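You operate a simulated robot arm through the tools that you are given. There is no shell and no other tool.

You are at the controls of a simulated robot arm. One attempt, no reset.

## Task
Dust the blue filter off with air on the nozzle stand, at the teal card's pressure.
Fine: leave the filter there and the pressure knob as set; shut the air valve, then vent the line to 0.
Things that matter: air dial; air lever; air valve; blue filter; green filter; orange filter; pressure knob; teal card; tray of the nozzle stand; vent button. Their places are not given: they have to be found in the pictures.

It is judged by the outcome, as a careful person would: the job done as asked, and still so three seconds after it is handed in. It fails if anything else is knocked over, pushed out of place, dropped, spilled or broken.

## Robot
A 7-joint arm with a two-finger parallel gripper, fixed in place. Base frame: the origin is at the foot of the arm, x ahead of it, y to its left, z up. Readings come in cm, degrees, newtons and seconds.
Its first joint turns from -166.0 to 166.0 degrees. Payload 3.43 kg.
The tool frame sits at the grasp point between the pads (the TCP): z along the fingers, y along the line on which they close. The tips reach 3 cm beyond it. The gripper opens to 9.4 cm. The fingers are 2.8 cm wide and 1 cm thick; the gripper's body (5 by 9.6 cm) begins 5.5 cm behind the TCP.
Orientation is told as [roll, pitch, yaw] about the base's x, y, z axes, in that order, counted from this pose: with the fingers straight down and closing along the base's y, the tool's x points along the base's -x, its y along +y and its z along -z.

## Interface
- The arm moves only by the tool drive_tool. Its argument "motion" is one flat list of numbers, 7 for each row, row after row: the shift along the tool's x, y, z in m, then the turn, a rotation vector about the tool's x, y, z in degrees, then the finger opening in m, from 0 to 0.094. In form: [dx, dy, dz, rx, ry, rz, gripper, dx, dy, dz, rx, ry, rz, gripper, ...]. A call has 1 to 20 rows; each row is the pose to reach, as a shift and turn from the pose commanded when the call began, along the tool's axes at that moment. Rows are played at 5 a second. More than 5 cm and 8.6 degrees between two rows, or a gripper value outside its range, and nothing of the call is played. A pose out of reach is approached as far as the arm can. The call stops where the force on the tool passes 90 N (or 10 N more than at its start, if that is more) or the arm is blocked; 0.2 s more then pass. The fingers move at their own pace (about 4.5 cm/s each) and stop on an object; they squeeze with about 33 N. The grip force told is the motor's: it shows also when the fingers shut on nothing. Time passes only in rows, and 0.2 s behind the last, so rows that repeat a pose let the fingers close. The reply holds the time, the measured pose of the TCP, the force on the tool along the base axes, the opening and the grip force, in the units named above and with some noise, with the torque about the TCP (base axes, N m) and any sound that the robot's microphone picked up.
- Cameras (640 x 400 px; columns grow to the right, rows downward): "scene" is fixed at [22.66, 63.1, 160.66]; the picture's right is [-0.81, -0.58, 0.00], its down [-0.55, 0.77, -0.33] and it looks along [0.19, -0.27, -0.94] (base axes); focal length 214 px, centre (320, 200). "wrist" rides on the gripper at [7.6, 1.4, -10.2] in the tool frame; the picture's right is [-0.18, 0.98, 0.00], its down [-0.75, -0.14, -0.64] and it looks along [-0.63, -0.12, 0.77] (tool axes); focal length 243 px, centre (320, 200).
- get_image(camera): a new picture of that camera. It takes no simulated time.
- locate(camera, pixels): for up to 12 pixels [column, row] of the newest picture of that camera ("zoom" is the newest enlarged one), the place [x, y, z] in the base frame of the surface seen there, good to about 0.2 cm, but the place of the scene camera against the robot may be out by one fixed shift of up to 2.5 cm in any direction. It takes no simulated time.
- close_up(camera, box): a new picture of the part [left, top, right, bottom] of that camera's present view, enlarged. It takes no simulated time.
- sign_off(): hands the job in; it is judged then, once.

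Open the gripper and draw the arm clear of the work before you hand the job in, unless the task says otherwise.

The tools are called after "Request:" as name(argument=value, ...) on one line, values as JSON. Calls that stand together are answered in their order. drive_tool: Moves the arm, as the interface text tells. Its arguments: {"type":"object","properties":{"motion":{"type":"array","items":{"type":"number"}}},"required":["motion"]} The other tools are called the same way: get_image (camera) takes a picture; locate (camera, pixels) gives the place of the surface under pixels of a picture; close_up (camera, box) takes an enlarged picture of a part of a camera's view; sign_off () hands the job in.

At the start:

```text
time: 0.0
eef_pos: [27.32, 40.57, 131.05]
tool_rot: [0.0, -0.1, 0.0]
wrist_force: [-0.2, 0.2, 0.0]
moment: [-0.03, -0.02, 0.01]
gripper_width: 9.38
gripper_force: 0.0
```

scene: 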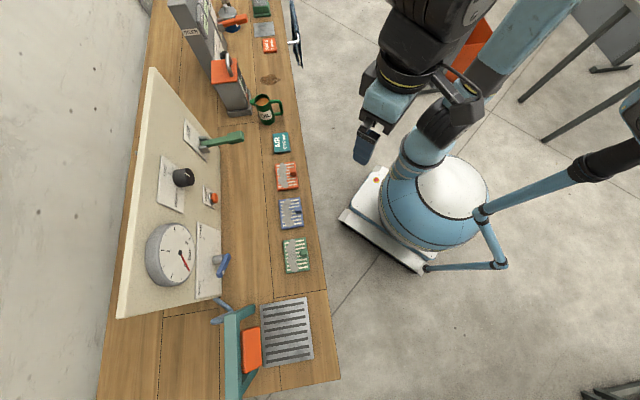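
wrist: 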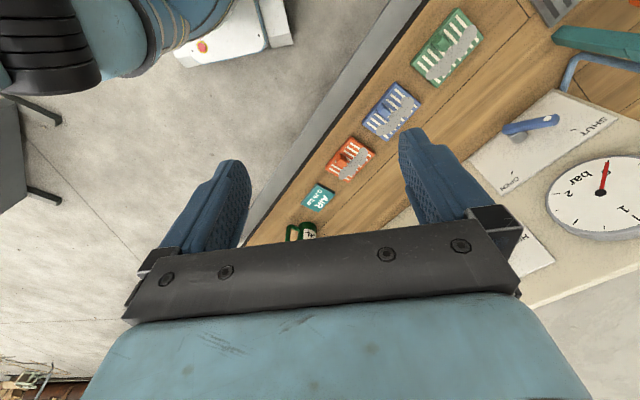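

The scene shows a bench with a board (dial near (172,255), knob at (183,177), levers), cards and filters at (280,143)-(296,255), and a nozzle stand around (240,345). I take enlarged pictures to read them.

Request:
close_up(camera="scene", box=[110, 90, 270, 310])

Request:
close_up(camera="scene", box=[240, 110, 340, 290])

Request:
close_up(camera="scene", box=[180, 260, 350, 400])

Request:
close_up(camera="wrist", box=[280, 0, 640, 250])

```text
1.82 times, centred on (190, 200) of scene
```

zoom: 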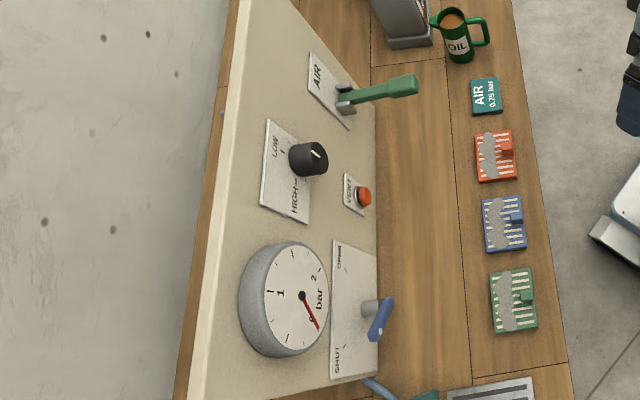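

```text
2.22 times, centred on (290, 200) of scene
```

zoom: 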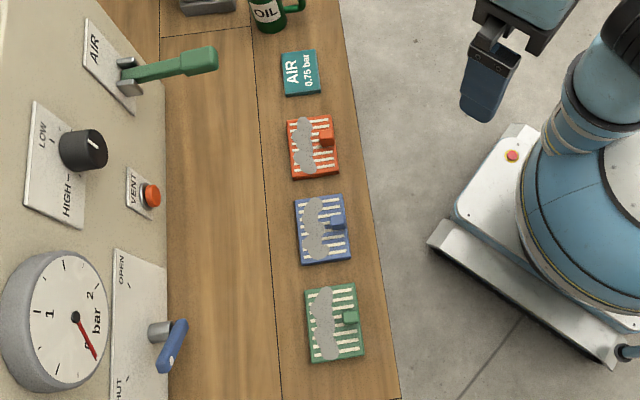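

```text
2.86 times, centred on (265, 330) of scene
```

zoom: 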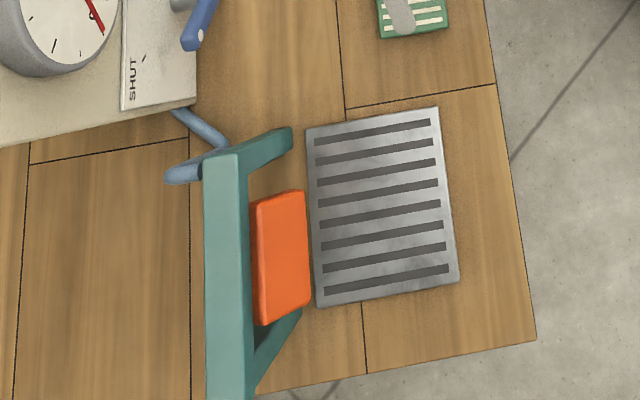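

```text
1.60 times, centred on (460, 125) of wrist
```

zoom: 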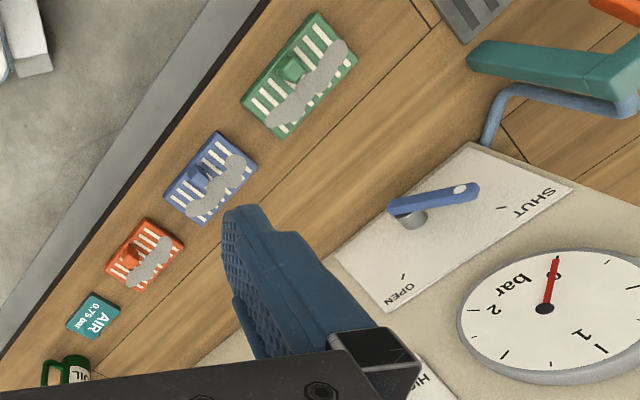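

Teal card reads "AIR 0.75 bar"; the dial is at 0 now. I locate the main things from the scene picture.

Request:
get_image(camera="scene")

Request:
locate(camera="scene", pixels=[[290, 213], [296, 211], [287, 177], [296, 255], [280, 143], [213, 198], [188, 177], [175, 255], [223, 264], [237, 137], [286, 333], [252, 350]])

Request:
locate(camera="scene", pixels=[[265, 300], [308, 297], [313, 360], [265, 367], [260, 200], [260, 260], [152, 75], [120, 310], [222, 115], [222, 290], [262, 335], [235, 320]])

Request:
close_up(camera="scene", box=[150, 0, 310, 130])

```text
taken
```

scene: 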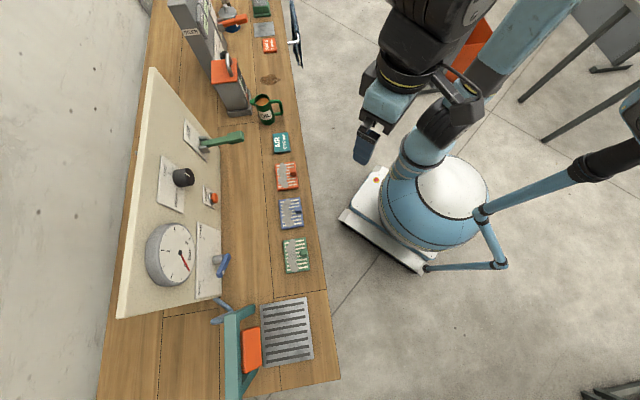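

```text
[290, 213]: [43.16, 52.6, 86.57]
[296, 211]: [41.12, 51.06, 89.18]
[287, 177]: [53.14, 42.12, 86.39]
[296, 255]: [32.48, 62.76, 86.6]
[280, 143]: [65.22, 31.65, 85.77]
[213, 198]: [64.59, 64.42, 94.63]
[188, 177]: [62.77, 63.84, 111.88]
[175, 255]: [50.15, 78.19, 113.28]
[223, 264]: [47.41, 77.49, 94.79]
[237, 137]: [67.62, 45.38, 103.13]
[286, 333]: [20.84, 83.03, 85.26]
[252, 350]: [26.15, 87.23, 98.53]
```

```text
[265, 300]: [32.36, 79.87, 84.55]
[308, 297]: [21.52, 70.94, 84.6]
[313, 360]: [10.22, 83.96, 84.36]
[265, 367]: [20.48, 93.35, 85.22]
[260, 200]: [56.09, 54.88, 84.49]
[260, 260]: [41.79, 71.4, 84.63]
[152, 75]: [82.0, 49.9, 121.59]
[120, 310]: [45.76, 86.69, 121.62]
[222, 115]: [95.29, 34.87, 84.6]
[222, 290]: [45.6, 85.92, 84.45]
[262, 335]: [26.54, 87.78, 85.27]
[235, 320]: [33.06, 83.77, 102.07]
```

```text
3.08 times, centred on (230, 65) of scene
```

zoom: 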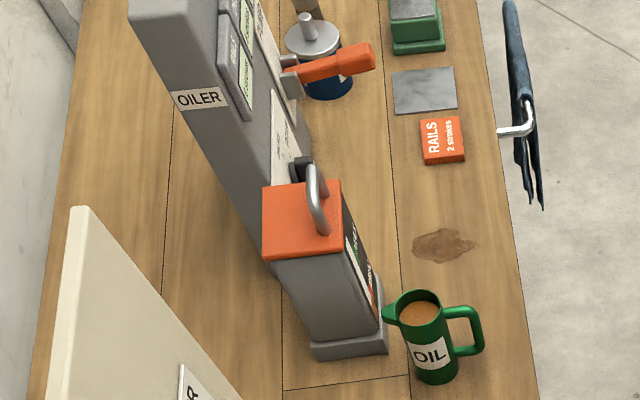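

The bench surface is about z 84.5 and the bench runs diagonally (teal→green along about (-0.71,0.70)). I turn the tool to yaw 45° so that its closing line lies along the bench, then look with the wrist camera.

Request:
drive_tool(motion=[0, 0, 0, 0, 0, -7.5, 0.094, 0, 0, 0, 0, 0, -15, 0.094, 0, 0, 0, 0, 0, -22.5, 0.094, 0, 0, 0, 0, 0, -30, 0.094, 0, 0, 0, 0, 0, -37.5, 0.094, 0, 0, 0, 0, 0, -45, 0.094, 0, 0, 0, 0, 0, -45, 0.094])

Request:
get_image(camera="wrist")

Request:
get_image(camera="scene")

```text
time: 1.6
eef_pos: [27.23, 40.77, 131.18]
tool_rot: [0.1, 0.0, 45.1]
wrist_force: [-1.0, 0.0, 0.3]
moment: [0.02, 0.01, -0.02]
gripper_width: 9.43
gripper_force: 0.0
```

```text
taken
```

wrist: 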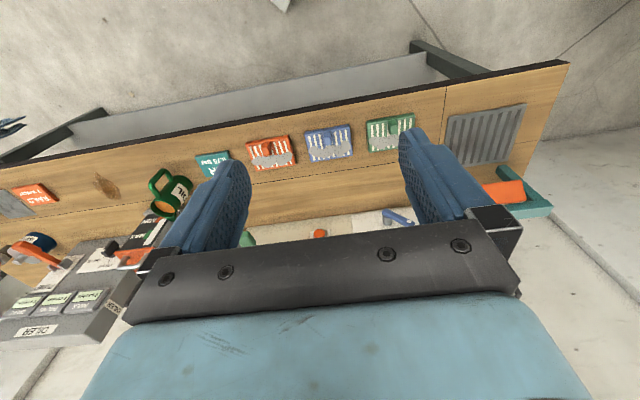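

```text
taken
```

scene: 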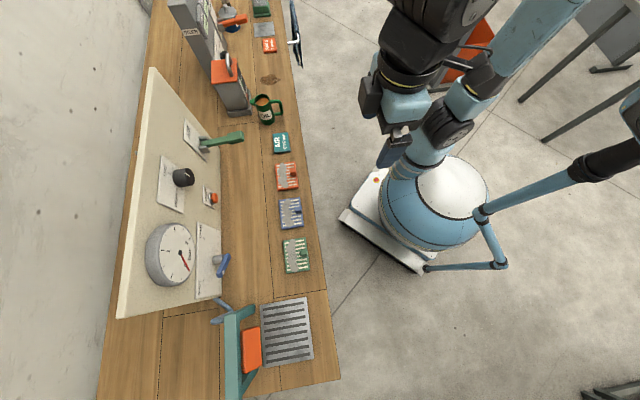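

The wrist view shows the filters at (270,152), (328,142), (390,132) and the tray at (486,134). I locate these with the wrist camera for the true robot frame.

Request:
locate(camera="wrist", pixels=[[327, 137], [329, 145], [307, 133], [350, 125], [353, 155], [312, 161], [270, 152], [390, 132], [320, 234], [400, 218], [510, 190], [535, 206]])

Request:
locate(camera="wrist", pixels=[[449, 118], [525, 105], [510, 160], [446, 165], [360, 180], [330, 118], [545, 150], [445, 86], [566, 62], [480, 135], [100, 185], [500, 182]])

Request:
close_up(camera="wrist", box=[230, 60, 560, 260])

```text
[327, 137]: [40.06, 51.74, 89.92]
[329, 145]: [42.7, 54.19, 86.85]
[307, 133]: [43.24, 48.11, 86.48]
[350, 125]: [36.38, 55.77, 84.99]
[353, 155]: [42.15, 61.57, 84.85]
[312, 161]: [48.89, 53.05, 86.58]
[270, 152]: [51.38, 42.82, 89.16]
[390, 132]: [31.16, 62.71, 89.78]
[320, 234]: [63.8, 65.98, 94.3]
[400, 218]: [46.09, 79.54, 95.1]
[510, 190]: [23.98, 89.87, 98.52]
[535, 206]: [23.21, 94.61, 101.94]
```

```text
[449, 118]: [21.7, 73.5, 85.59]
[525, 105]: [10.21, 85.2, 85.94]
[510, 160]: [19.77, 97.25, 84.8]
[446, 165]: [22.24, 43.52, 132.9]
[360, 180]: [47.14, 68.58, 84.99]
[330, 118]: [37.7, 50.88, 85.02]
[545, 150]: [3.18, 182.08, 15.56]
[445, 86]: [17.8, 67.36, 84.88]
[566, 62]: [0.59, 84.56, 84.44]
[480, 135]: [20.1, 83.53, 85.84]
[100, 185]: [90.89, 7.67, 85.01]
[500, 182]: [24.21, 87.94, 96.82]
```

```text
1.94 times, centred on (395, 160) of wrist
```

zoom: 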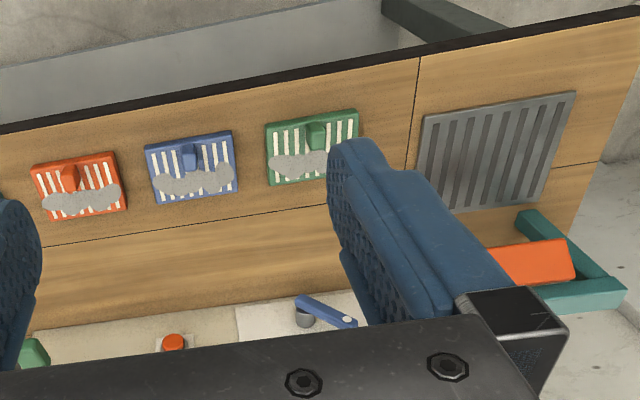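

Wrist-frame bench z ≈ 84.9; the blue filter has a small tab at about (40.1,51.7,89.9). I move to about 15 cm above it for a closer look.

Request:
drive_tool(motion=[-0.021, -0.0016, 0.0325, 0, 0, 0, 0.094, -0.042, -0.0032, 0.065, 0, 0, 0, 0.094, -0.063, -0.0048, 0.0975, 0, 0, 0, 0.094, -0.084, -0.0064, 0.13, 0, 0, 0, 0.094, -0.105, -0.008, 0.1625, 0, 0, 0, 0.094, -0.126, -0.0096, 0.195, 0, 0, 0, 0.094, -0.147, -0.0112, 0.2275, 0, 0, 0, 0.094, -0.168, -0.0128, 0.26, 0, 0, 0, 0.094, -0.168, -0.0128, 0.26, 0, 0, 0, 0.094])

Request:
get_image(camera="wrist")

Request:
close_up(camera="wrist", box=[200, 30, 440, 180])

```text
time: 3.6
eef_pos: [40.16, 51.7, 105.03]
tool_rot: [0.0, 0.1, 45.0]
wrist_force: [-0.6, 0.2, -0.8]
moment: [0.01, -0.03, -0.05]
gripper_width: 9.4
gripper_force: 0.0
```

```text
taken
```

wrist: 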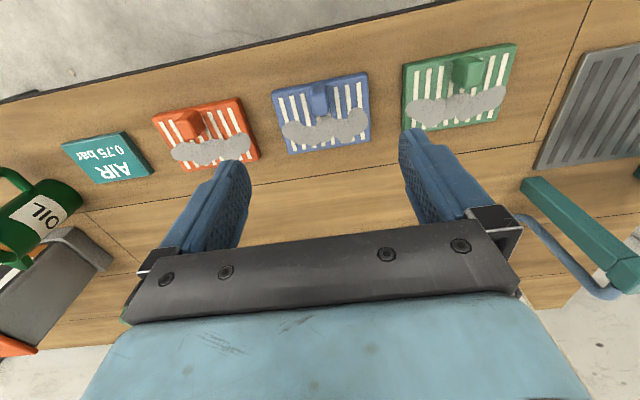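

```text
2.67 times, centred on (320, 105) of wrist
```

zoom: 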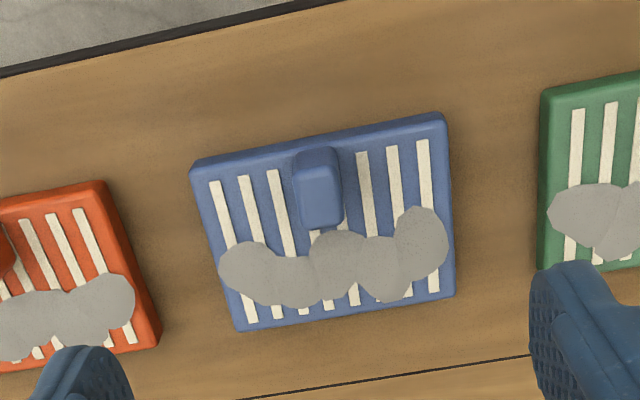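

The blue filter is at zoom (320,220) with its tab at (318,185). I locate its corners and tab faces.

Request:
locate(camera="zoom", pixels=[[300, 168], [334, 164], [306, 215], [340, 212], [320, 190], [195, 172], [436, 120], [447, 285], [242, 318], [210, 330], [300, 240], [400, 225]])

Request:
locate(camera="wrist", pixels=[[430, 5], [100, 82], [560, 118], [613, 50], [600, 160], [545, 195], [585, 230], [520, 240], [636, 100], [600, 255], [541, 168], [638, 170]])

```text
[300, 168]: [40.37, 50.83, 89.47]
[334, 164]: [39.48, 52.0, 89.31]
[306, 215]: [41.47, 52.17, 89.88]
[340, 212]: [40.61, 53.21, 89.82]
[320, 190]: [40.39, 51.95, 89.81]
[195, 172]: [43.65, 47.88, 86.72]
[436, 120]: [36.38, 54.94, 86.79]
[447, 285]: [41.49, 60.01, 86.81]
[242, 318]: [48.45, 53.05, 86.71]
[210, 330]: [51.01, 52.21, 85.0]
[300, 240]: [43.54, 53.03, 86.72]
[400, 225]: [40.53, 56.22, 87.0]
```

```text
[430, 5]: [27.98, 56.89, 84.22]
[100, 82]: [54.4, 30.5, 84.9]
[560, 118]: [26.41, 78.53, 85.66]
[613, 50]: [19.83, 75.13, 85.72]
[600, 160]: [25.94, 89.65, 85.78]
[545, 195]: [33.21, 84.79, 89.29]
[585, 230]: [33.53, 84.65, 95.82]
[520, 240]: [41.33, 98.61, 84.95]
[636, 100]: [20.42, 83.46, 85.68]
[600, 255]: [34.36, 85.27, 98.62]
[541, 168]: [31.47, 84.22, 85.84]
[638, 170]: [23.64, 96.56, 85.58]
```

Filter corners give a 10×7 cm plate at centre (42.5,54.0), tab centre (40.5,52.0), tab top 89.85, oriented with yaw 45°. Before gripping I look at the nozzle stand closely, moving along the bench toward the tray at a safe height.

Request:
drive_tool(motion=[-0.002, 0.045, -0.01, 0, 0, 0, 0.094, -0.004, 0.09, -0.02, 0, 0, 0, 0.094, -0.006, 0.135, -0.03, 0, 0, 0, 0.094, -0.008, 0.18, -0.04, 0, 0, 0, 0.094, -0.01, 0.225, -0.05, 0, 0, 0, 0.094, -0.012, 0.27, -0.06, 0, 0, 0, 0.094, -0.014, 0.315, -0.07, 0, 0, 0, 0.094, -0.015, 0.357, -0.07, 0, 0, 0, 0.094, -0.015, 0.357, -0.07, 0, 0, 0, 0.094])

Request:
get_image(camera="wrist")

```text
time: 5.6
eef_pos: [15.91, 77.81, 111.73]
tool_rot: [0.0, 0.1, 45.0]
wrist_force: [-0.3, -0.2, 0.5]
moment: [-0.03, 0.0, -0.01]
gripper_width: 9.39
gripper_force: 0.2
```

```text
taken
```

wrist: 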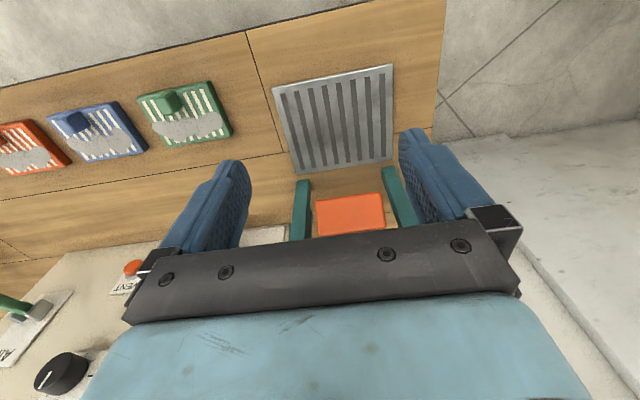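

The tray is at (340,120) with the teal frame posts at (300,210),(395,190) and the orange nozzle block at (350,213). I locate these.

Request:
locate(camera="wrist", pixels=[[276, 90], [389, 68], [390, 157], [300, 170], [337, 120], [301, 182], [300, 235], [390, 170], [410, 220], [320, 200], [380, 196], [350, 230]])

Request:
close_up(camera="wrist", box=[240, 50, 440, 250])

Request:
close_up(camera="scene", box=[200, 280, 330, 400])

```text
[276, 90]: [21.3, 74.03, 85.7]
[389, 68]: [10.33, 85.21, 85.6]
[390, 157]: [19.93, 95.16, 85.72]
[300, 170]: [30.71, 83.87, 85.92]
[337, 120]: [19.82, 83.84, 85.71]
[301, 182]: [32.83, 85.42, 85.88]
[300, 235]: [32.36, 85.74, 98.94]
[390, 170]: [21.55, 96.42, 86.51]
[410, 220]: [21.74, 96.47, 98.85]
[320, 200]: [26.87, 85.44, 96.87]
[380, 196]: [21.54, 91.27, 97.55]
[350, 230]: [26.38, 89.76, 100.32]
```

```text
2.00 times, centred on (340, 150) of wrist
```

zoom: 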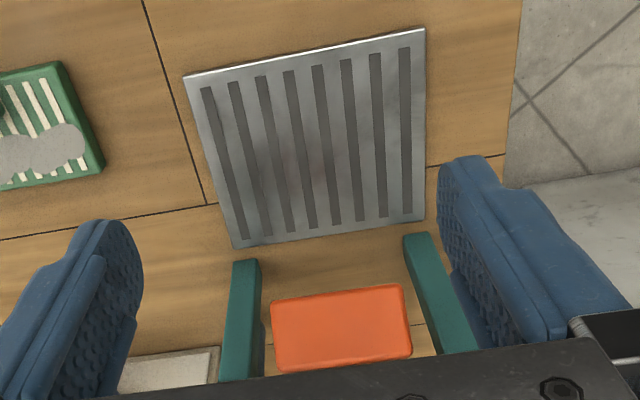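

```text
3.33 times, centred on (265, 340) of scene
```

zoom: 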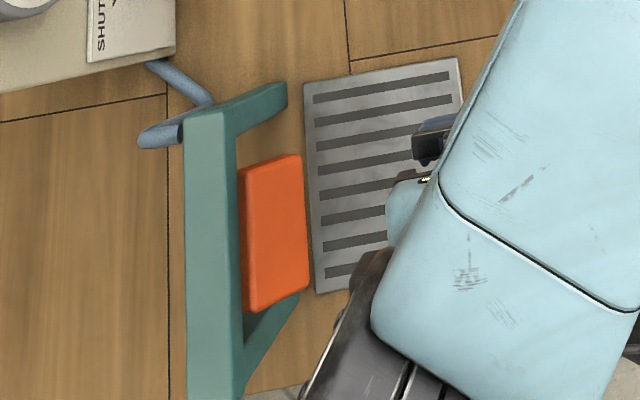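

Tray centre is about (20.6,84.6,85.7), 15.7 × 13.8 cm; the nozzle overhangs its far edge at z≈97, well clear of where the gripper will be. I go back above the blue filter's tab with the fingers partly open.

Request:
drive_tool(motion=[0.001, -0.045, 0, 0, 0, 0, 0.05, 0.002, -0.09, 0, 0, 0, 0, 0.05, 0.003, -0.135, 0, 0, 0, 0, 0.05, 0.004, -0.18, 0, 0, 0, 0, 0.05, 0.005, -0.225, 0, 0, 0, 0, 0.05, 0.006, -0.27, 0, 0, 0, 0, 0.05, 0.007, -0.315, 0.02, 0, 0, 0, 0.05, 0.0085, -0.3564, 0.04, 0, 0, 0, 0.05, 0.0085, -0.3564, 0.087, 0, 0, 0, 0.05, 0.0085, -0.3564, 0.117, 0, 0, 0, 0.05, 0.0085, -0.3564, 0.117, 0, 0, 0, 0.05])

Request:
get_image(camera="wrist")

```text
time: 8.0
eef_pos: [40.6, 51.86, 100.28]
tool_rot: [0.0, 0.1, 44.9]
wrist_force: [-1.2, 0.0, 0.3]
moment: [0.0, 0.01, -0.01]
gripper_width: 5.02
gripper_force: 0.0
```

```text
taken
```

wrist: 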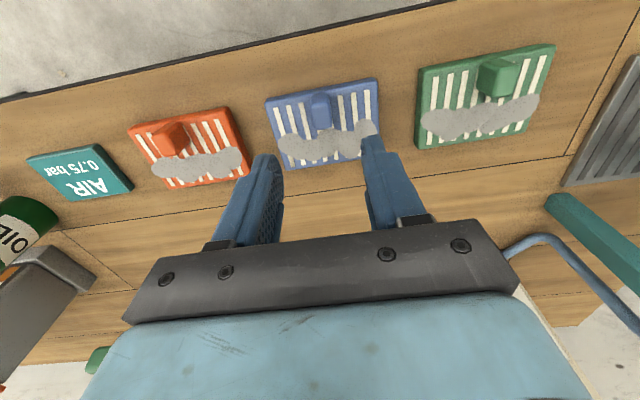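

Above the tab now; I check the tab's place (around pixel (320,110)) more precisely before lowering.

Request:
close_up(camera="wrist", box=[260, 70, 388, 150])

```text
5.00 times, centred on (324, 110) of wrist
```

zoom: 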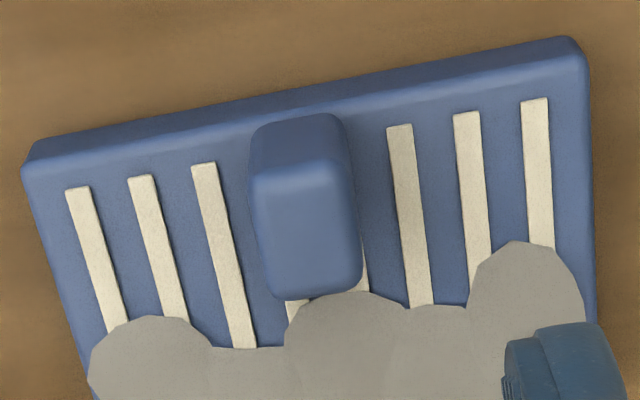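

Request:
locate(camera="zoom", pixels=[[257, 180], [340, 172], [270, 285], [352, 275], [306, 228], [256, 230], [350, 220], [305, 180], [312, 290], [300, 150]])

```text
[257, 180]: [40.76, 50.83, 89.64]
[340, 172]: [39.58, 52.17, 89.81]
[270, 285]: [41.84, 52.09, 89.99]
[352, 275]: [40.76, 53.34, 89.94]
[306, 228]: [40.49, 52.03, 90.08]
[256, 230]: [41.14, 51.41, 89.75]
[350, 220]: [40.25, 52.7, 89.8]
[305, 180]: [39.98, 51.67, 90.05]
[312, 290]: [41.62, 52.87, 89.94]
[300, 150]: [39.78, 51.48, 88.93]
```

Tab centre is (40.7,52.1), top ≈ 89.95. I lower to TCP z ≈ 90.2 (tips 87.2, just above the plate at 86.75) and close on the tab.

Request:
drive_tool(motion=[-0.0026, 0.0008, 0.03, 0, 0, 0, 0.05, -0.0026, 0.0008, 0.06, 0, 0, 0, 0.05, -0.0026, 0.0008, 0.08, 0, 0, 0, 0.05, -0.0026, 0.0008, 0.093, 0, 0, 0, 0.05, -0.0026, 0.0008, 0.1005, 0, 0, 0, 0.05, -0.0026, 0.0008, 0.1005, 0, 0, 0, 0.05])

Request:
get_image(camera="wrist")

```text
time: 9.4
eef_pos: [40.72, 52.2, 90.4]
tool_rot: [0.0, 0.0, 45.0]
wrist_force: [0.8, 0.3, -0.3]
moment: [0.0, 0.0, -0.04]
gripper_width: 5.0
gripper_force: 0.2
```

```text
taken
```

wrist: 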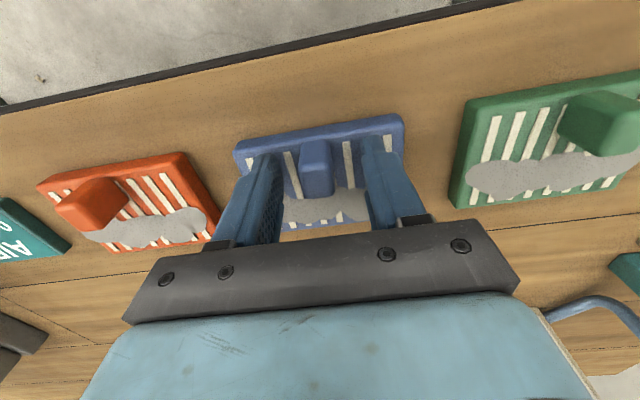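

The fingers straddle the tab. I lower 2 mm more and close.

Request:
drive_tool(motion=[0, 0, 0.002, 0, 0, 0, 0.03, 0, 0, 0.002, 0, 0, 0, 0.015, 0, 0, 0.002, 0, 0, 0, 0.0, 0, 0, 0.002, 0, 0, 0, 0.0, 0, 0, 0.002, 0, 0, 0, 0.0])

```text
time: 10.6
eef_pos: [40.75, 52.3, 90.26]
tool_rot: [0.0, 0.0, 45.0]
wrist_force: [0.5, -0.1, 0.0]
moment: [0.02, -0.04, 0.01]
gripper_width: 2.15
gripper_force: 33.0
```

Gripped: width 2.15 cm at 33 N. I lift it straight up and look.

Request:
drive_tool(motion=[0, 0, -0.01, 0, 0, 0, 0, 0, 0, -0.03, 0, 0, 0, 0, 0, 0, -0.06, 0, 0, 0, 0, 0, 0, -0.09, 0, 0, 0, 0, 0, 0, -0.11, 0, 0, 0, 0, 0, 0, -0.11, 0, 0, 0, 0])

Request:
get_image(camera="wrist")

Request:
get_image(camera="scene")

```text
time: 12.0
eef_pos: [40.56, 52.08, 101.04]
tool_rot: [-0.1, 0.1, 45.0]
wrist_force: [-0.3, 0.4, -1.3]
moment: [-0.02, 0.01, -0.05]
gripper_width: 2.2
gripper_force: 32.9
```

```text
taken
```

wrist: 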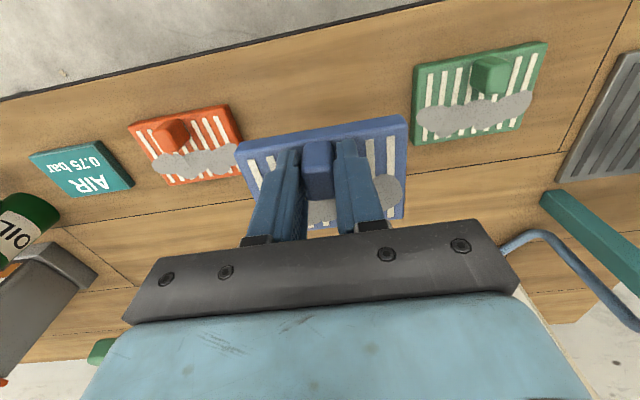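

```text
taken
```

scene: 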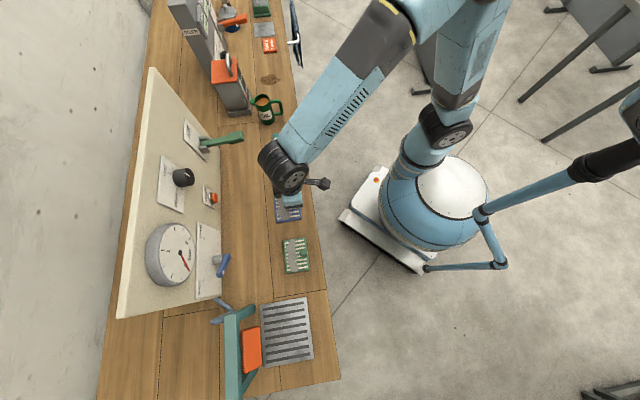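

The filter is held and level. I carry it along the bench at this height, then forward to above the tray centre (TCP target (18.8,82.8)).

Request:
drive_tool(motion=[0, 0.03, 0, 0, 0, 0, 0, 0, 0.065, 0, 0, 0, 0, 0, 0, 0.1, 0, 0, 0, 0, 0, 0, 0.135, 0, 0, 0, 0, 0, 0, 0.17, 0, 0, 0, 0, 0, 0, 0.205, 0, 0, 0, 0, 0, 0, 0.24, 0, 0, 0, 0, 0, 0, 0.275, 0, 0, 0, 0, 0, 0, 0.31, 0, 0, 0, 0, 0, 0, 0.345, 0, 0, 0, 0, 0, 0, 0.371, 0, 0, 0, 0, 0, -0.02, 0.371, 0, 0, 0, 0, 0, -0.042, 0.371, 0, 0, 0, 0, 0, -0.063, 0.371, 0, 0, 0, 0, 0, -0.063, 0.371, 0, 0, 0, 0, 0])

Request:
get_image(camera="wrist")

Request:
get_image(camera="scene")

```text
time: 15.2
eef_pos: [18.59, 83.03, 101.2]
tool_rot: [0.0, 0.0, 45.0]
wrist_force: [0.0, -0.3, -1.4]
moment: [-0.02, 0.05, -0.03]
gripper_width: 2.15
gripper_force: 33.0
```

```text
taken
```

wrist: 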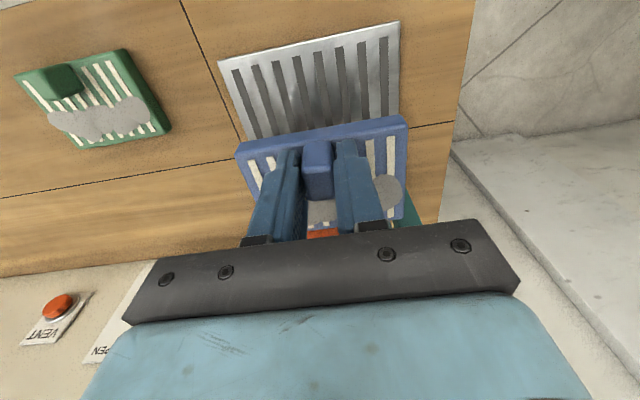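

```text
taken
```

scene: 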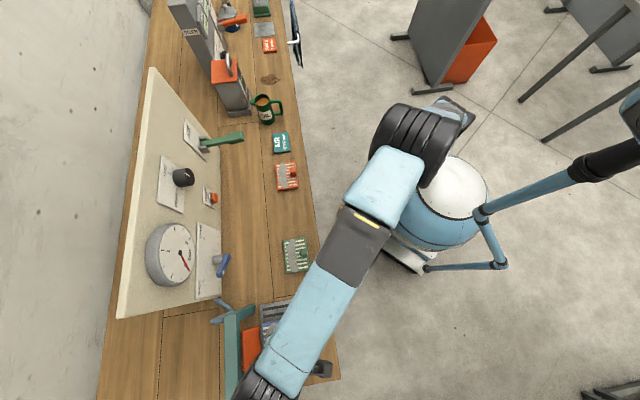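

Over the tray at (18.6,83.0). I lower to just above contact (z ≈ 91.2), correcting 3 mm along the bench.

Request:
drive_tool(motion=[0, -0.002, 0.03, 0, 0, 0, 0, 0, -0.003, 0.06, 0, 0, 0, 0, 0, -0.003, 0.08, 0, 0, 0, 0, 0, -0.003, 0.093, 0, 0, 0, 0, 0, -0.003, 0.099, 0, 0, 0, 0, 0, -0.003, 0.099, 0, 0, 0, 0])

Request:
get_image(camera="wrist")

```text
time: 16.6
eef_pos: [18.85, 82.71, 91.06]
tool_rot: [0.0, -0.1, 45.0]
wrist_force: [-0.7, -0.6, -0.4]
moment: [0.0, 0.0, -0.02]
gripper_width: 2.17
gripper_force: 32.4
```

```text
taken
```

wrist: 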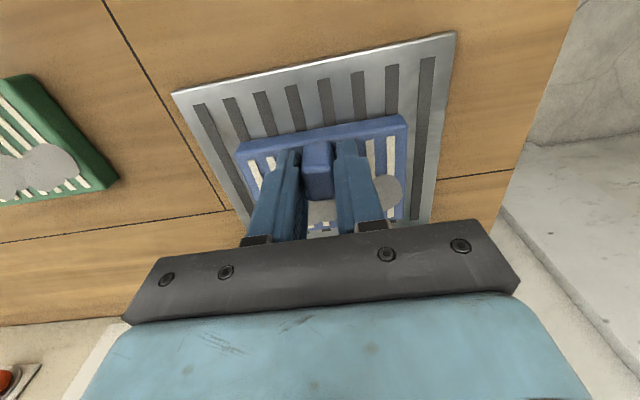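

The filter seems about to touch the tray (downward force has dropped from 1.4 to 0.4 N). I lower another 2 mm to confirm contact.

Request:
drive_tool(motion=[0, 0, 0.001, 0, 0, 0, 0, 0, 0, 0.002, 0, 0, 0, 0, 0, 0, 0.002, 0, 0, 0, 0])

```text
time: 17.4
eef_pos: [18.93, 82.78, 90.93]
tool_rot: [0.0, 0.0, 45.0]
wrist_force: [-0.6, -0.8, -1.3]
moment: [-0.01, 0.04, 0.0]
gripper_width: 2.17
gripper_force: 32.6
```

Still hanging (−1.3 N). I lower a bit further in 1 mm steps.

Request:
drive_tool(motion=[0, 0, 0.001, 0, 0, 0, 0, 0, 0, 0.002, 0, 0, 0, 0, 0, 0, 0.002, 0, 0, 0, 0, 0, 0, 0.002, 0, 0, 0, 0])

```text
time: 18.4
eef_pos: [18.91, 82.76, 90.89]
tool_rot: [0.1, -0.1, 45.0]
wrist_force: [-0.1, -1.6, 8.2]
moment: [0.04, -0.01, -0.02]
gripper_width: 2.19
gripper_force: 33.5
```

Contact: +8.2 N upward. I release the tab and rise.

Request:
drive_tool(motion=[0, 0, -0.001, 0, 0, 0, 0.0, 0, 0, -0.001, 0, 0, 0, 0.03, 0, 0, -0.001, 0, 0, 0, 0.05, 0, 0, -0.001, 0, 0, 0, 0.05, 0, 0, -0.03, 0, 0, 0, 0.05, 0, 0, -0.07, 0, 0, 0, 0.05, 0.02, 0, -0.11, 0, 0, 0, 0.05, 0.06, 0, -0.14, 0, 0, 0, 0.05, 0.1, 0, -0.16, 0, 0, 0, 0.05, 0.1, 0, -0.16, 0, 0, 0, 0.05])

Request:
get_image(camera="wrist")

Request:
get_image(camera="scene")

```text
time: 20.6
eef_pos: [12.04, 75.69, 106.8]
tool_rot: [0.1, 0.0, 45.0]
wrist_force: [0.1, 0.5, -0.4]
moment: [-0.03, -0.01, 0.0]
gripper_width: 5.0
gripper_force: 0.0
```

```text
taken
```

wrist: 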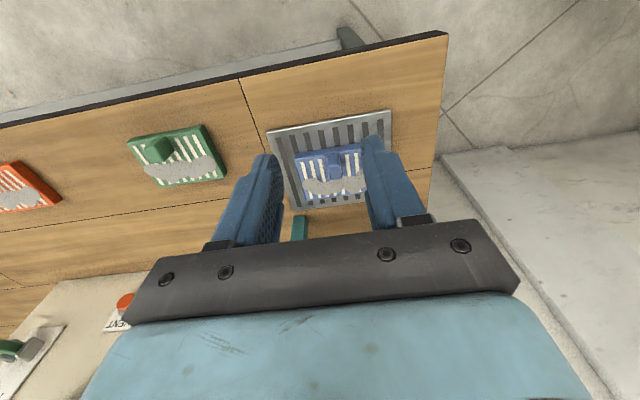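

```text
taken
```

scene: 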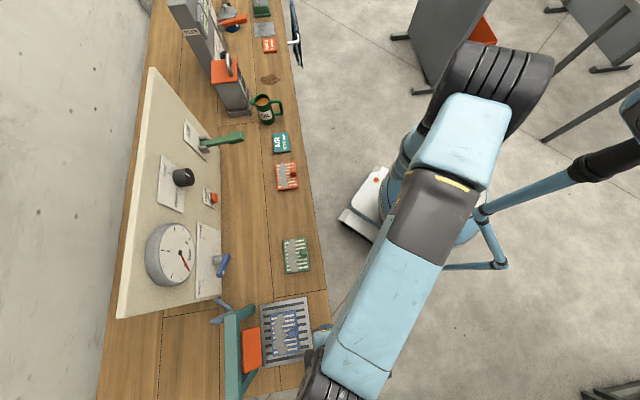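

The filter is on the tray at wrist pixel (333,170). I check its position against the tray.

Request:
close_up(camera="wrist", box=[250, 95, 410, 215])

Request:
close_up(camera="scene", box=[210, 280, 330, 380])

```text
3.33 times, centred on (330, 155) of wrist
```

zoom: 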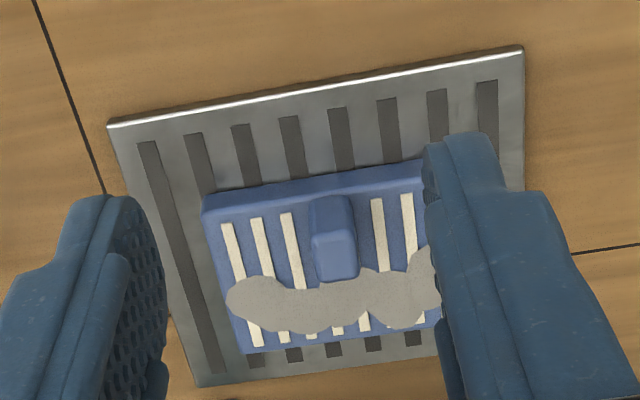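

```text
4.00 times, centred on (270, 330) of scene
```

zoom: 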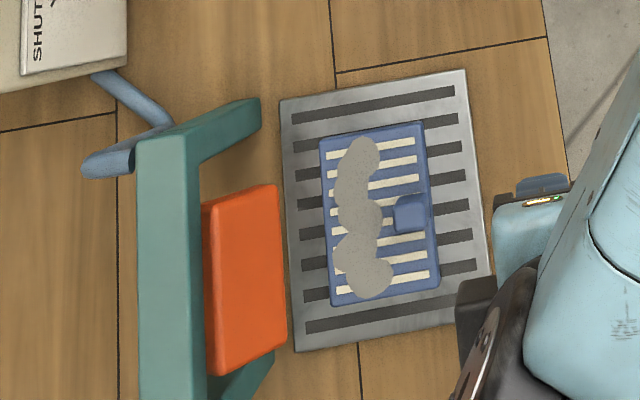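

The filter sits centred on the tray with dust and tab upward. Now I look at the panel: I move back along the bench to in front of the board and tilt the tool 40° up toward it.

Request:
drive_tool(motion=[0, -0.04, -0.005, 0, 0, 0, 0.05, 0, -0.08, -0.01, 0, 0, 0, 0.05, 0, -0.12, -0.02, 0, 0, 0, 0.05, 0, -0.16, -0.03, 0, 0, 0, 0.05, 0, -0.2, -0.04, 0, 0, 0, 0.03, 0, -0.24, -0.05, 0, -8, 0, 0.0, 0, -0.28, -0.05, 0, -16, 0, 0.0, 0, -0.32, -0.05, 0, -24, 0, 0.0, 0, -0.35, -0.05, 0, -32, 0, 0.0, 0, -0.37, -0.05, 0, -40, 0, 0.0, 0, -0.37, -0.05, 0, -40, 0, 0.0])

Request:
get_image(camera="wrist")

Request:
get_image(camera="scene")

```text
time: 23.0
eef_pos: [37.99, 49.79, 111.75]
tool_rot: [0.1, -40.0, 45.0]
wrist_force: [0.2, -0.1, -0.4]
moment: [-0.02, -0.02, 0.01]
gripper_width: 0.0
gripper_force: 32.7
```

```text
taken
```

wrist: 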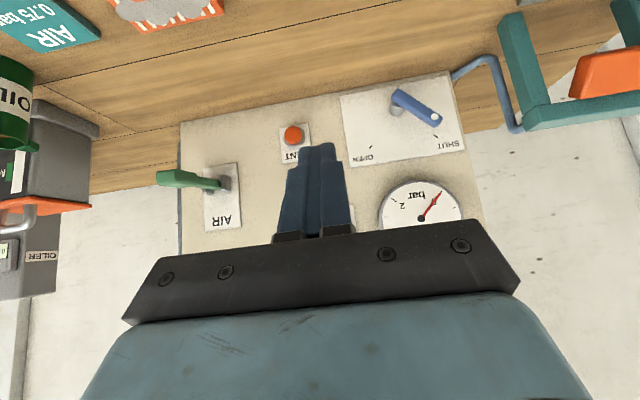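

```text
taken
```

scene: 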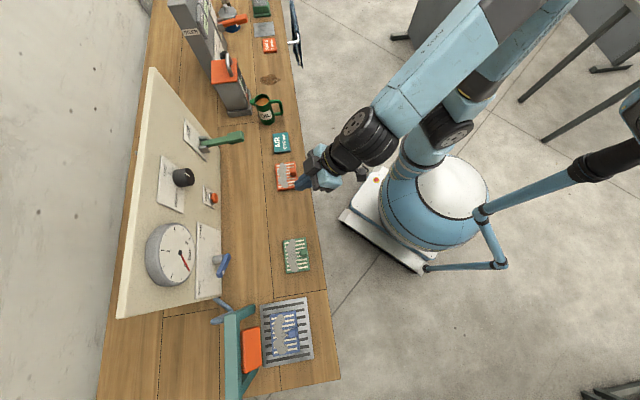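

The panel is visible (upside down): valve pivot near (400,100) with handle tip (436,120) toward SHUT, vent at (293,135), AIR lever at (190,180). I zoom in and locate.

Request:
close_up(camera="wrist", box=[330, 60, 490, 180])

Request:
locate(camera="wrist", pixels=[[396, 98], [392, 112], [436, 120], [415, 108], [370, 148], [450, 140], [293, 135], [275, 160], [160, 178], [222, 183], [215, 215], [430, 200]])

Request:
close_up(camera="wrist", box=[140, 100, 340, 250])

```text
3.33 times, centred on (410, 120) of wrist
```

zoom: 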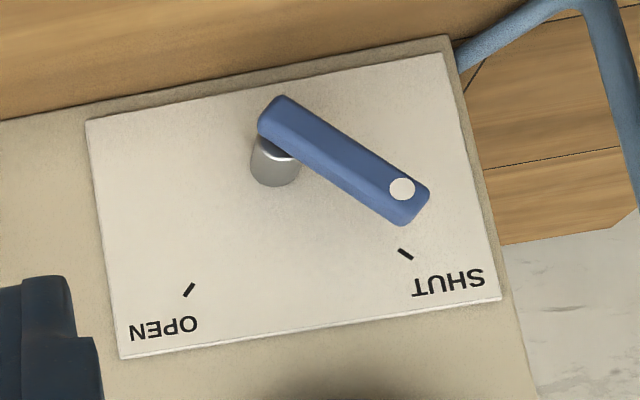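

```text
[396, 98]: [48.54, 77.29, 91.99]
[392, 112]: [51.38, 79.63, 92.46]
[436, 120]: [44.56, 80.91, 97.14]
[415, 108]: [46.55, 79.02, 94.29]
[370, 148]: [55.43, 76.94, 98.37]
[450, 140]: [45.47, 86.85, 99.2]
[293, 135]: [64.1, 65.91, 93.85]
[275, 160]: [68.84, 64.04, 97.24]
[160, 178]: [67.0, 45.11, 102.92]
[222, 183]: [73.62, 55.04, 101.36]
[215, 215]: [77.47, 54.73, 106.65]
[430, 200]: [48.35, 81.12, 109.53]
```

```text
2.67 times, centred on (240, 175) of wrist
```

zoom: 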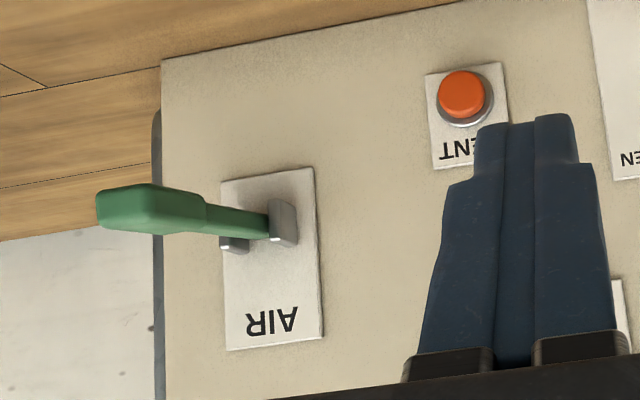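

The valve handle points to SHUT (up-left as seen facing the board), OPEN is up-right. The knob is hidden by the fingers, so I raise the tool 15 cm for a clear view.

Request:
drive_tool(motion=[-0.024, 0, -0.029, 0, 0, 0, 0, -0.048, 0, -0.058, 0, 0, 0, 0, -0.072, 0, -0.087, 0, 0, 0, 0, -0.096, 0, -0.115, 0, 0, 0, 0, -0.096, 0, -0.115, 0, 0, 0, 0])

Request:
get_image(camera="wrist")

Request:
close_up(camera="wrist", box=[200, 60, 360, 180])

Request:
close_up(camera="wrist", box=[340, 80, 480, 180])

```text
time: 24.2
eef_pos: [37.92, 49.46, 126.48]
tool_rot: [0.0, -40.0, 45.0]
wrist_force: [-0.6, -0.3, 0.0]
moment: [-0.02, 0.01, -0.01]
gripper_width: 0.0
gripper_force: 32.8
```

```text
taken
```

wrist: 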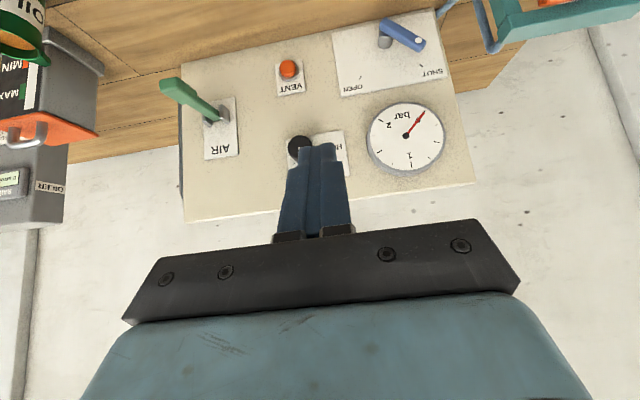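

```text
3.33 times, centred on (280, 120) of wrist
```

zoom: 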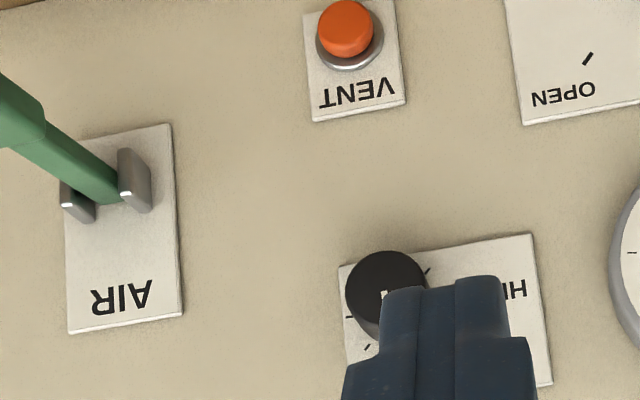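

```text
4.00 times, centred on (410, 130) of wrist
```

zoom: 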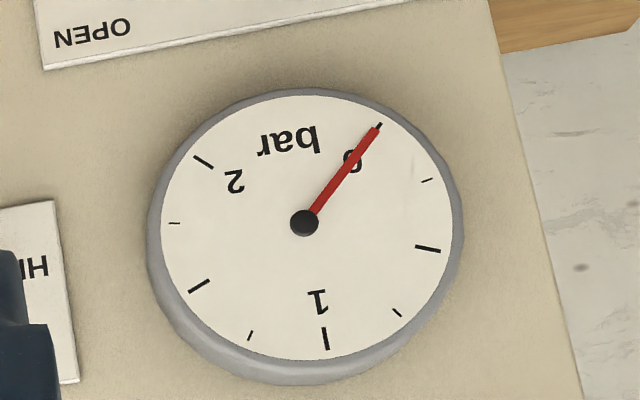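

The dial has 0.25 bar per tick: 0.75 is the minor tick between 0.5 and 1. The knob is partly behind the fingers, so I shift 12 cm to the left along the bench for a clear view.

Request:
drive_tool(motion=[0, 0.04, 0, 0, 0, 0, 0, 0, 0.08, 0, 0, 0, 0, 0, 0, 0.12, 0, 0, 0, 0, 0, 0, 0.12, 0, 0, 0, 0, 0])

Request:
get_image(camera="wrist")

Request:
close_up(camera="wrist", box=[150, 80, 310, 200])

```text
time: 25.2
eef_pos: [29.69, 58.12, 126.83]
tool_rot: [0.0, -40.0, 45.0]
wrist_force: [-0.2, 0.0, -0.6]
moment: [0.0, -0.02, -0.01]
gripper_width: 0.0
gripper_force: 33.0
```

```text
taken
```

wrist: 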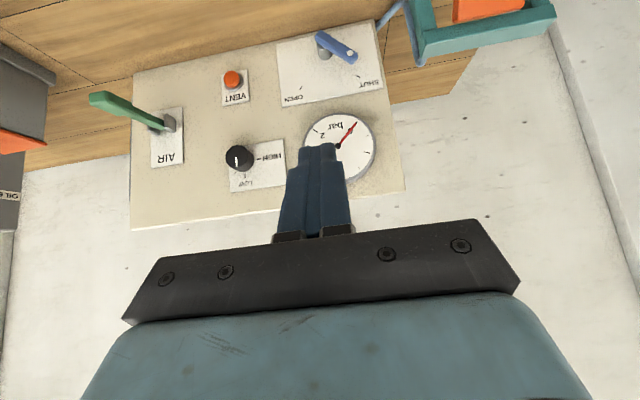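

```text
3.33 times, centred on (230, 140) of wrist
```

zoom: 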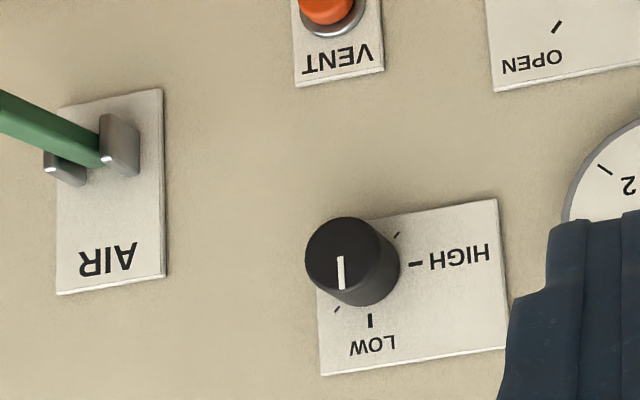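

LOW is at 12 o'clock and HIGH at 9 o'clock (facing the board); the pointer is at LOW. Next I get the exact geometry of the valve handle and knob from zoomed views.

Request:
close_up(camera="wrist", box=[270, 20, 400, 110])

Request:
locate(camera="wrist", pixels=[[238, 156], [248, 160], [230, 150], [236, 149], [232, 77], [166, 120], [100, 97], [172, 126], [290, 100], [373, 82], [340, 140], [200, 150]])

```text
4.44 times, centred on (335, 65) of wrist
```

zoom: 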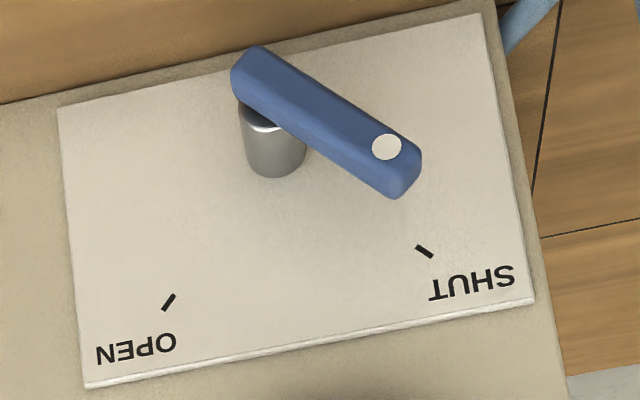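

```text
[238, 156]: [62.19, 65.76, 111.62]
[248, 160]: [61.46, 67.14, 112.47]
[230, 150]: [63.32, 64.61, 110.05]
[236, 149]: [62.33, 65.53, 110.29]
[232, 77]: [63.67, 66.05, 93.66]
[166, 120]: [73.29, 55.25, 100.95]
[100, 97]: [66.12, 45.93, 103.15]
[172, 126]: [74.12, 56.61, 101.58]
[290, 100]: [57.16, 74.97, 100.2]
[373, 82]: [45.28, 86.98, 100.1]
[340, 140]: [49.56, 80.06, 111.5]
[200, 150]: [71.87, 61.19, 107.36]
```

Request:
locate(camera="zoom", pixels=[[235, 80], [258, 50], [386, 147], [390, 190], [415, 165], [320, 110], [300, 90], [275, 165], [168, 302], [425, 251], [270, 125], [246, 120]])

Request:
close_up(camera="wrist", box=[210, 130, 290, 200])

```text
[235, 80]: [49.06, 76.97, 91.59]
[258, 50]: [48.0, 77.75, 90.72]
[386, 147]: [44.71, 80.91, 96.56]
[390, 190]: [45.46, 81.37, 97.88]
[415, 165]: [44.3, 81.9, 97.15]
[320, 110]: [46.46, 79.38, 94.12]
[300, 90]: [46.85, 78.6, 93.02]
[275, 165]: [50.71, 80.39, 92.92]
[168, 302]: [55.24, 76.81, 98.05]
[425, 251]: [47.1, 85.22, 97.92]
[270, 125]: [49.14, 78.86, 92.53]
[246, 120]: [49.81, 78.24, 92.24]
```

```text
5.71 times, centred on (250, 165) of wrist
```

zoom: 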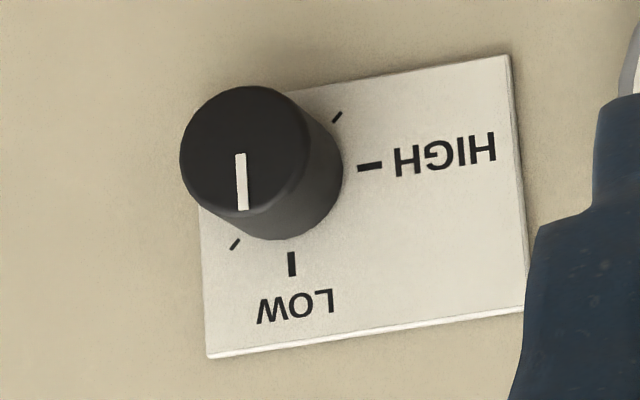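

I have the valve: pivot at about (u 21.0, z 92.0) on the board, handle 7.6 cm long at n≈88.8–90.4, board at n≈93.5. I'll use closed fingers as a poker with a 60° tilt; first I move to a safe pose in front of and left of the handle.

Request:
drive_tool(motion=[-0.005, 0.012, 0.041, 0, -4, 0, 0, -0.01, 0.024, 0.081, 0, -8, 0, 0, -0.015, 0.037, 0.122, 0, -12, 0, 0, -0.019, 0.049, 0.163, 0, -16, 0, 0, -0.024, 0.061, 0.203, 0, -20, 0, 0, -0.029, 0.073, 0.244, 0, -20, 0, 0, -0.029, 0.073, 0.244, 0, -20, 0, 0])

Request:
get_image(camera="wrist")

Request:
get_image(camera="scene")

```text
time: 26.8
eef_pos: [37.15, 75.79, 109.97]
tool_rot: [0.2, -60.0, 45.0]
wrist_force: [-0.1, -0.1, -0.5]
moment: [0.02, -0.01, 0.02]
gripper_width: 0.0
gripper_force: 32.9
```

```text
taken
```

wrist: 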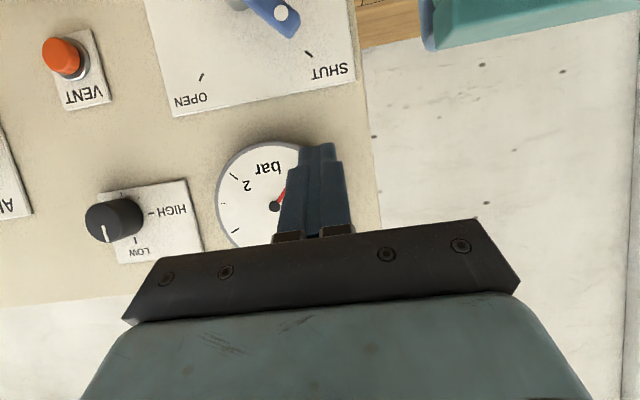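

```text
taken
```

scene: 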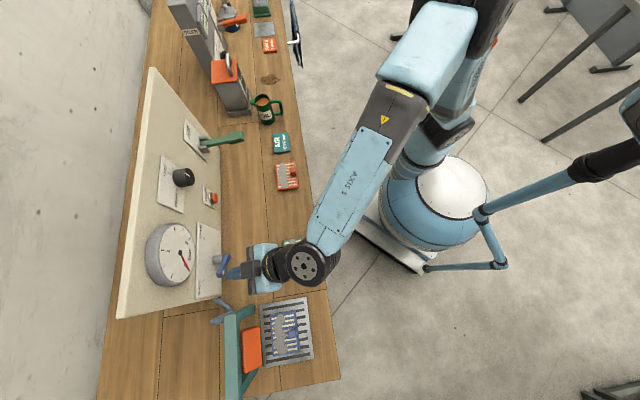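

At (u 27.3, n 79.9, z 110), clear of everything. I descend to z ≈ 93.6, still short of the board, and check.

Request:
drive_tool(motion=[0.035, 0, 0.02, 0, 0, 0, 0, 0.07, 0, 0.041, 0, 0, 0, 0, 0.106, 0, 0.061, 0, 0, 0, 0, 0.142, 0, 0.082, 0, 0, 0, 0, 0.142, 0, 0.082, 0, 0, 0, 0])

Request:
get_image(camera="wrist")

Request:
get_image(camera="scene")

```text
time: 28.0
eef_pos: [36.86, 75.74, 93.77]
tool_rot: [0.1, -60.0, 45.0]
wrist_force: [-0.7, -0.1, 0.1]
moment: [0.05, 0.0, 0.0]
gripper_width: 0.0
gripper_force: 32.9
```

```text
taken
```

wrist: 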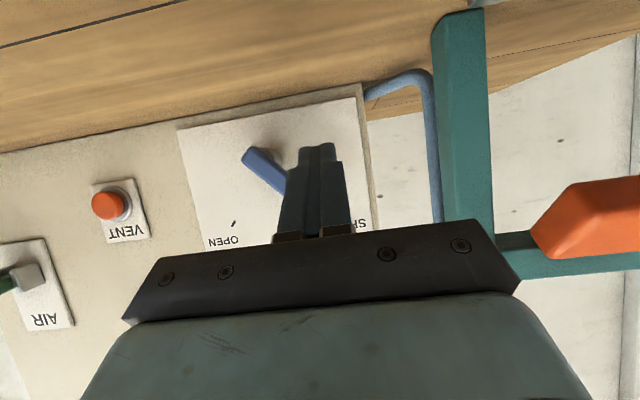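

```text
taken
```

scene: 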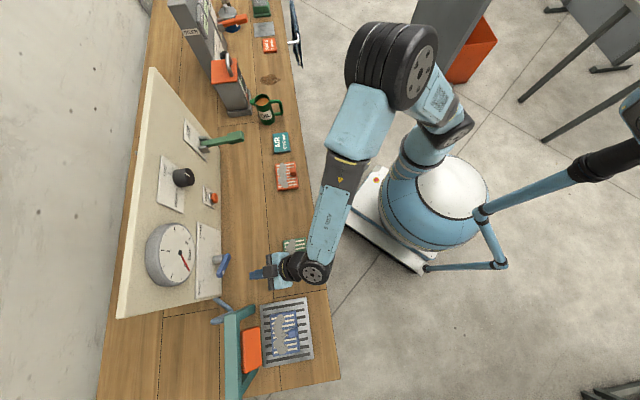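

I check the frame post (440,100) and hose (400,80) clearances before moving forward.

Request:
locate(camera="wrist", pixels=[[438, 60], [445, 150], [465, 210], [375, 92], [412, 74], [435, 150], [250, 155], [285, 170], [262, 175], [280, 190], [275, 158], [540, 235]])

Request:
close_up(camera="wrist", box=[200, 60, 480, 240])

```text
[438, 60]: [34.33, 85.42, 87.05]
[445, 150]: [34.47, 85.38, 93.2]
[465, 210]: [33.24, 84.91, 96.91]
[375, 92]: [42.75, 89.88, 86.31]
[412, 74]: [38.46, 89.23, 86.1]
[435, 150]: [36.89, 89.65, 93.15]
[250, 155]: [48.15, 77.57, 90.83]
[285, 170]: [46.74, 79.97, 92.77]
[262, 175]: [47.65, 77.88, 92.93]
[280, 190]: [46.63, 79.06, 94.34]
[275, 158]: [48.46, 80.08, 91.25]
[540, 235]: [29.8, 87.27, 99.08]
```

```text
2.22 times, centred on (340, 150) of wrist
```

zoom: 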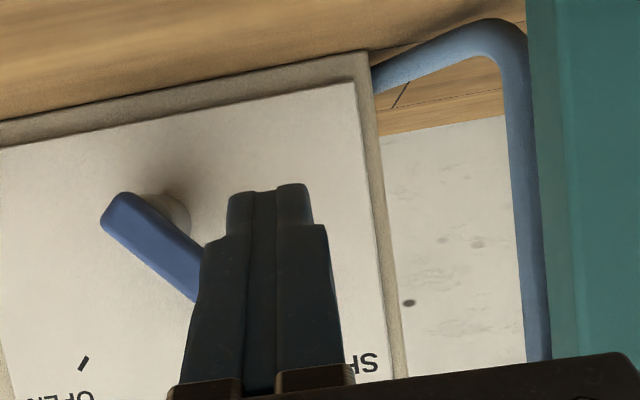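

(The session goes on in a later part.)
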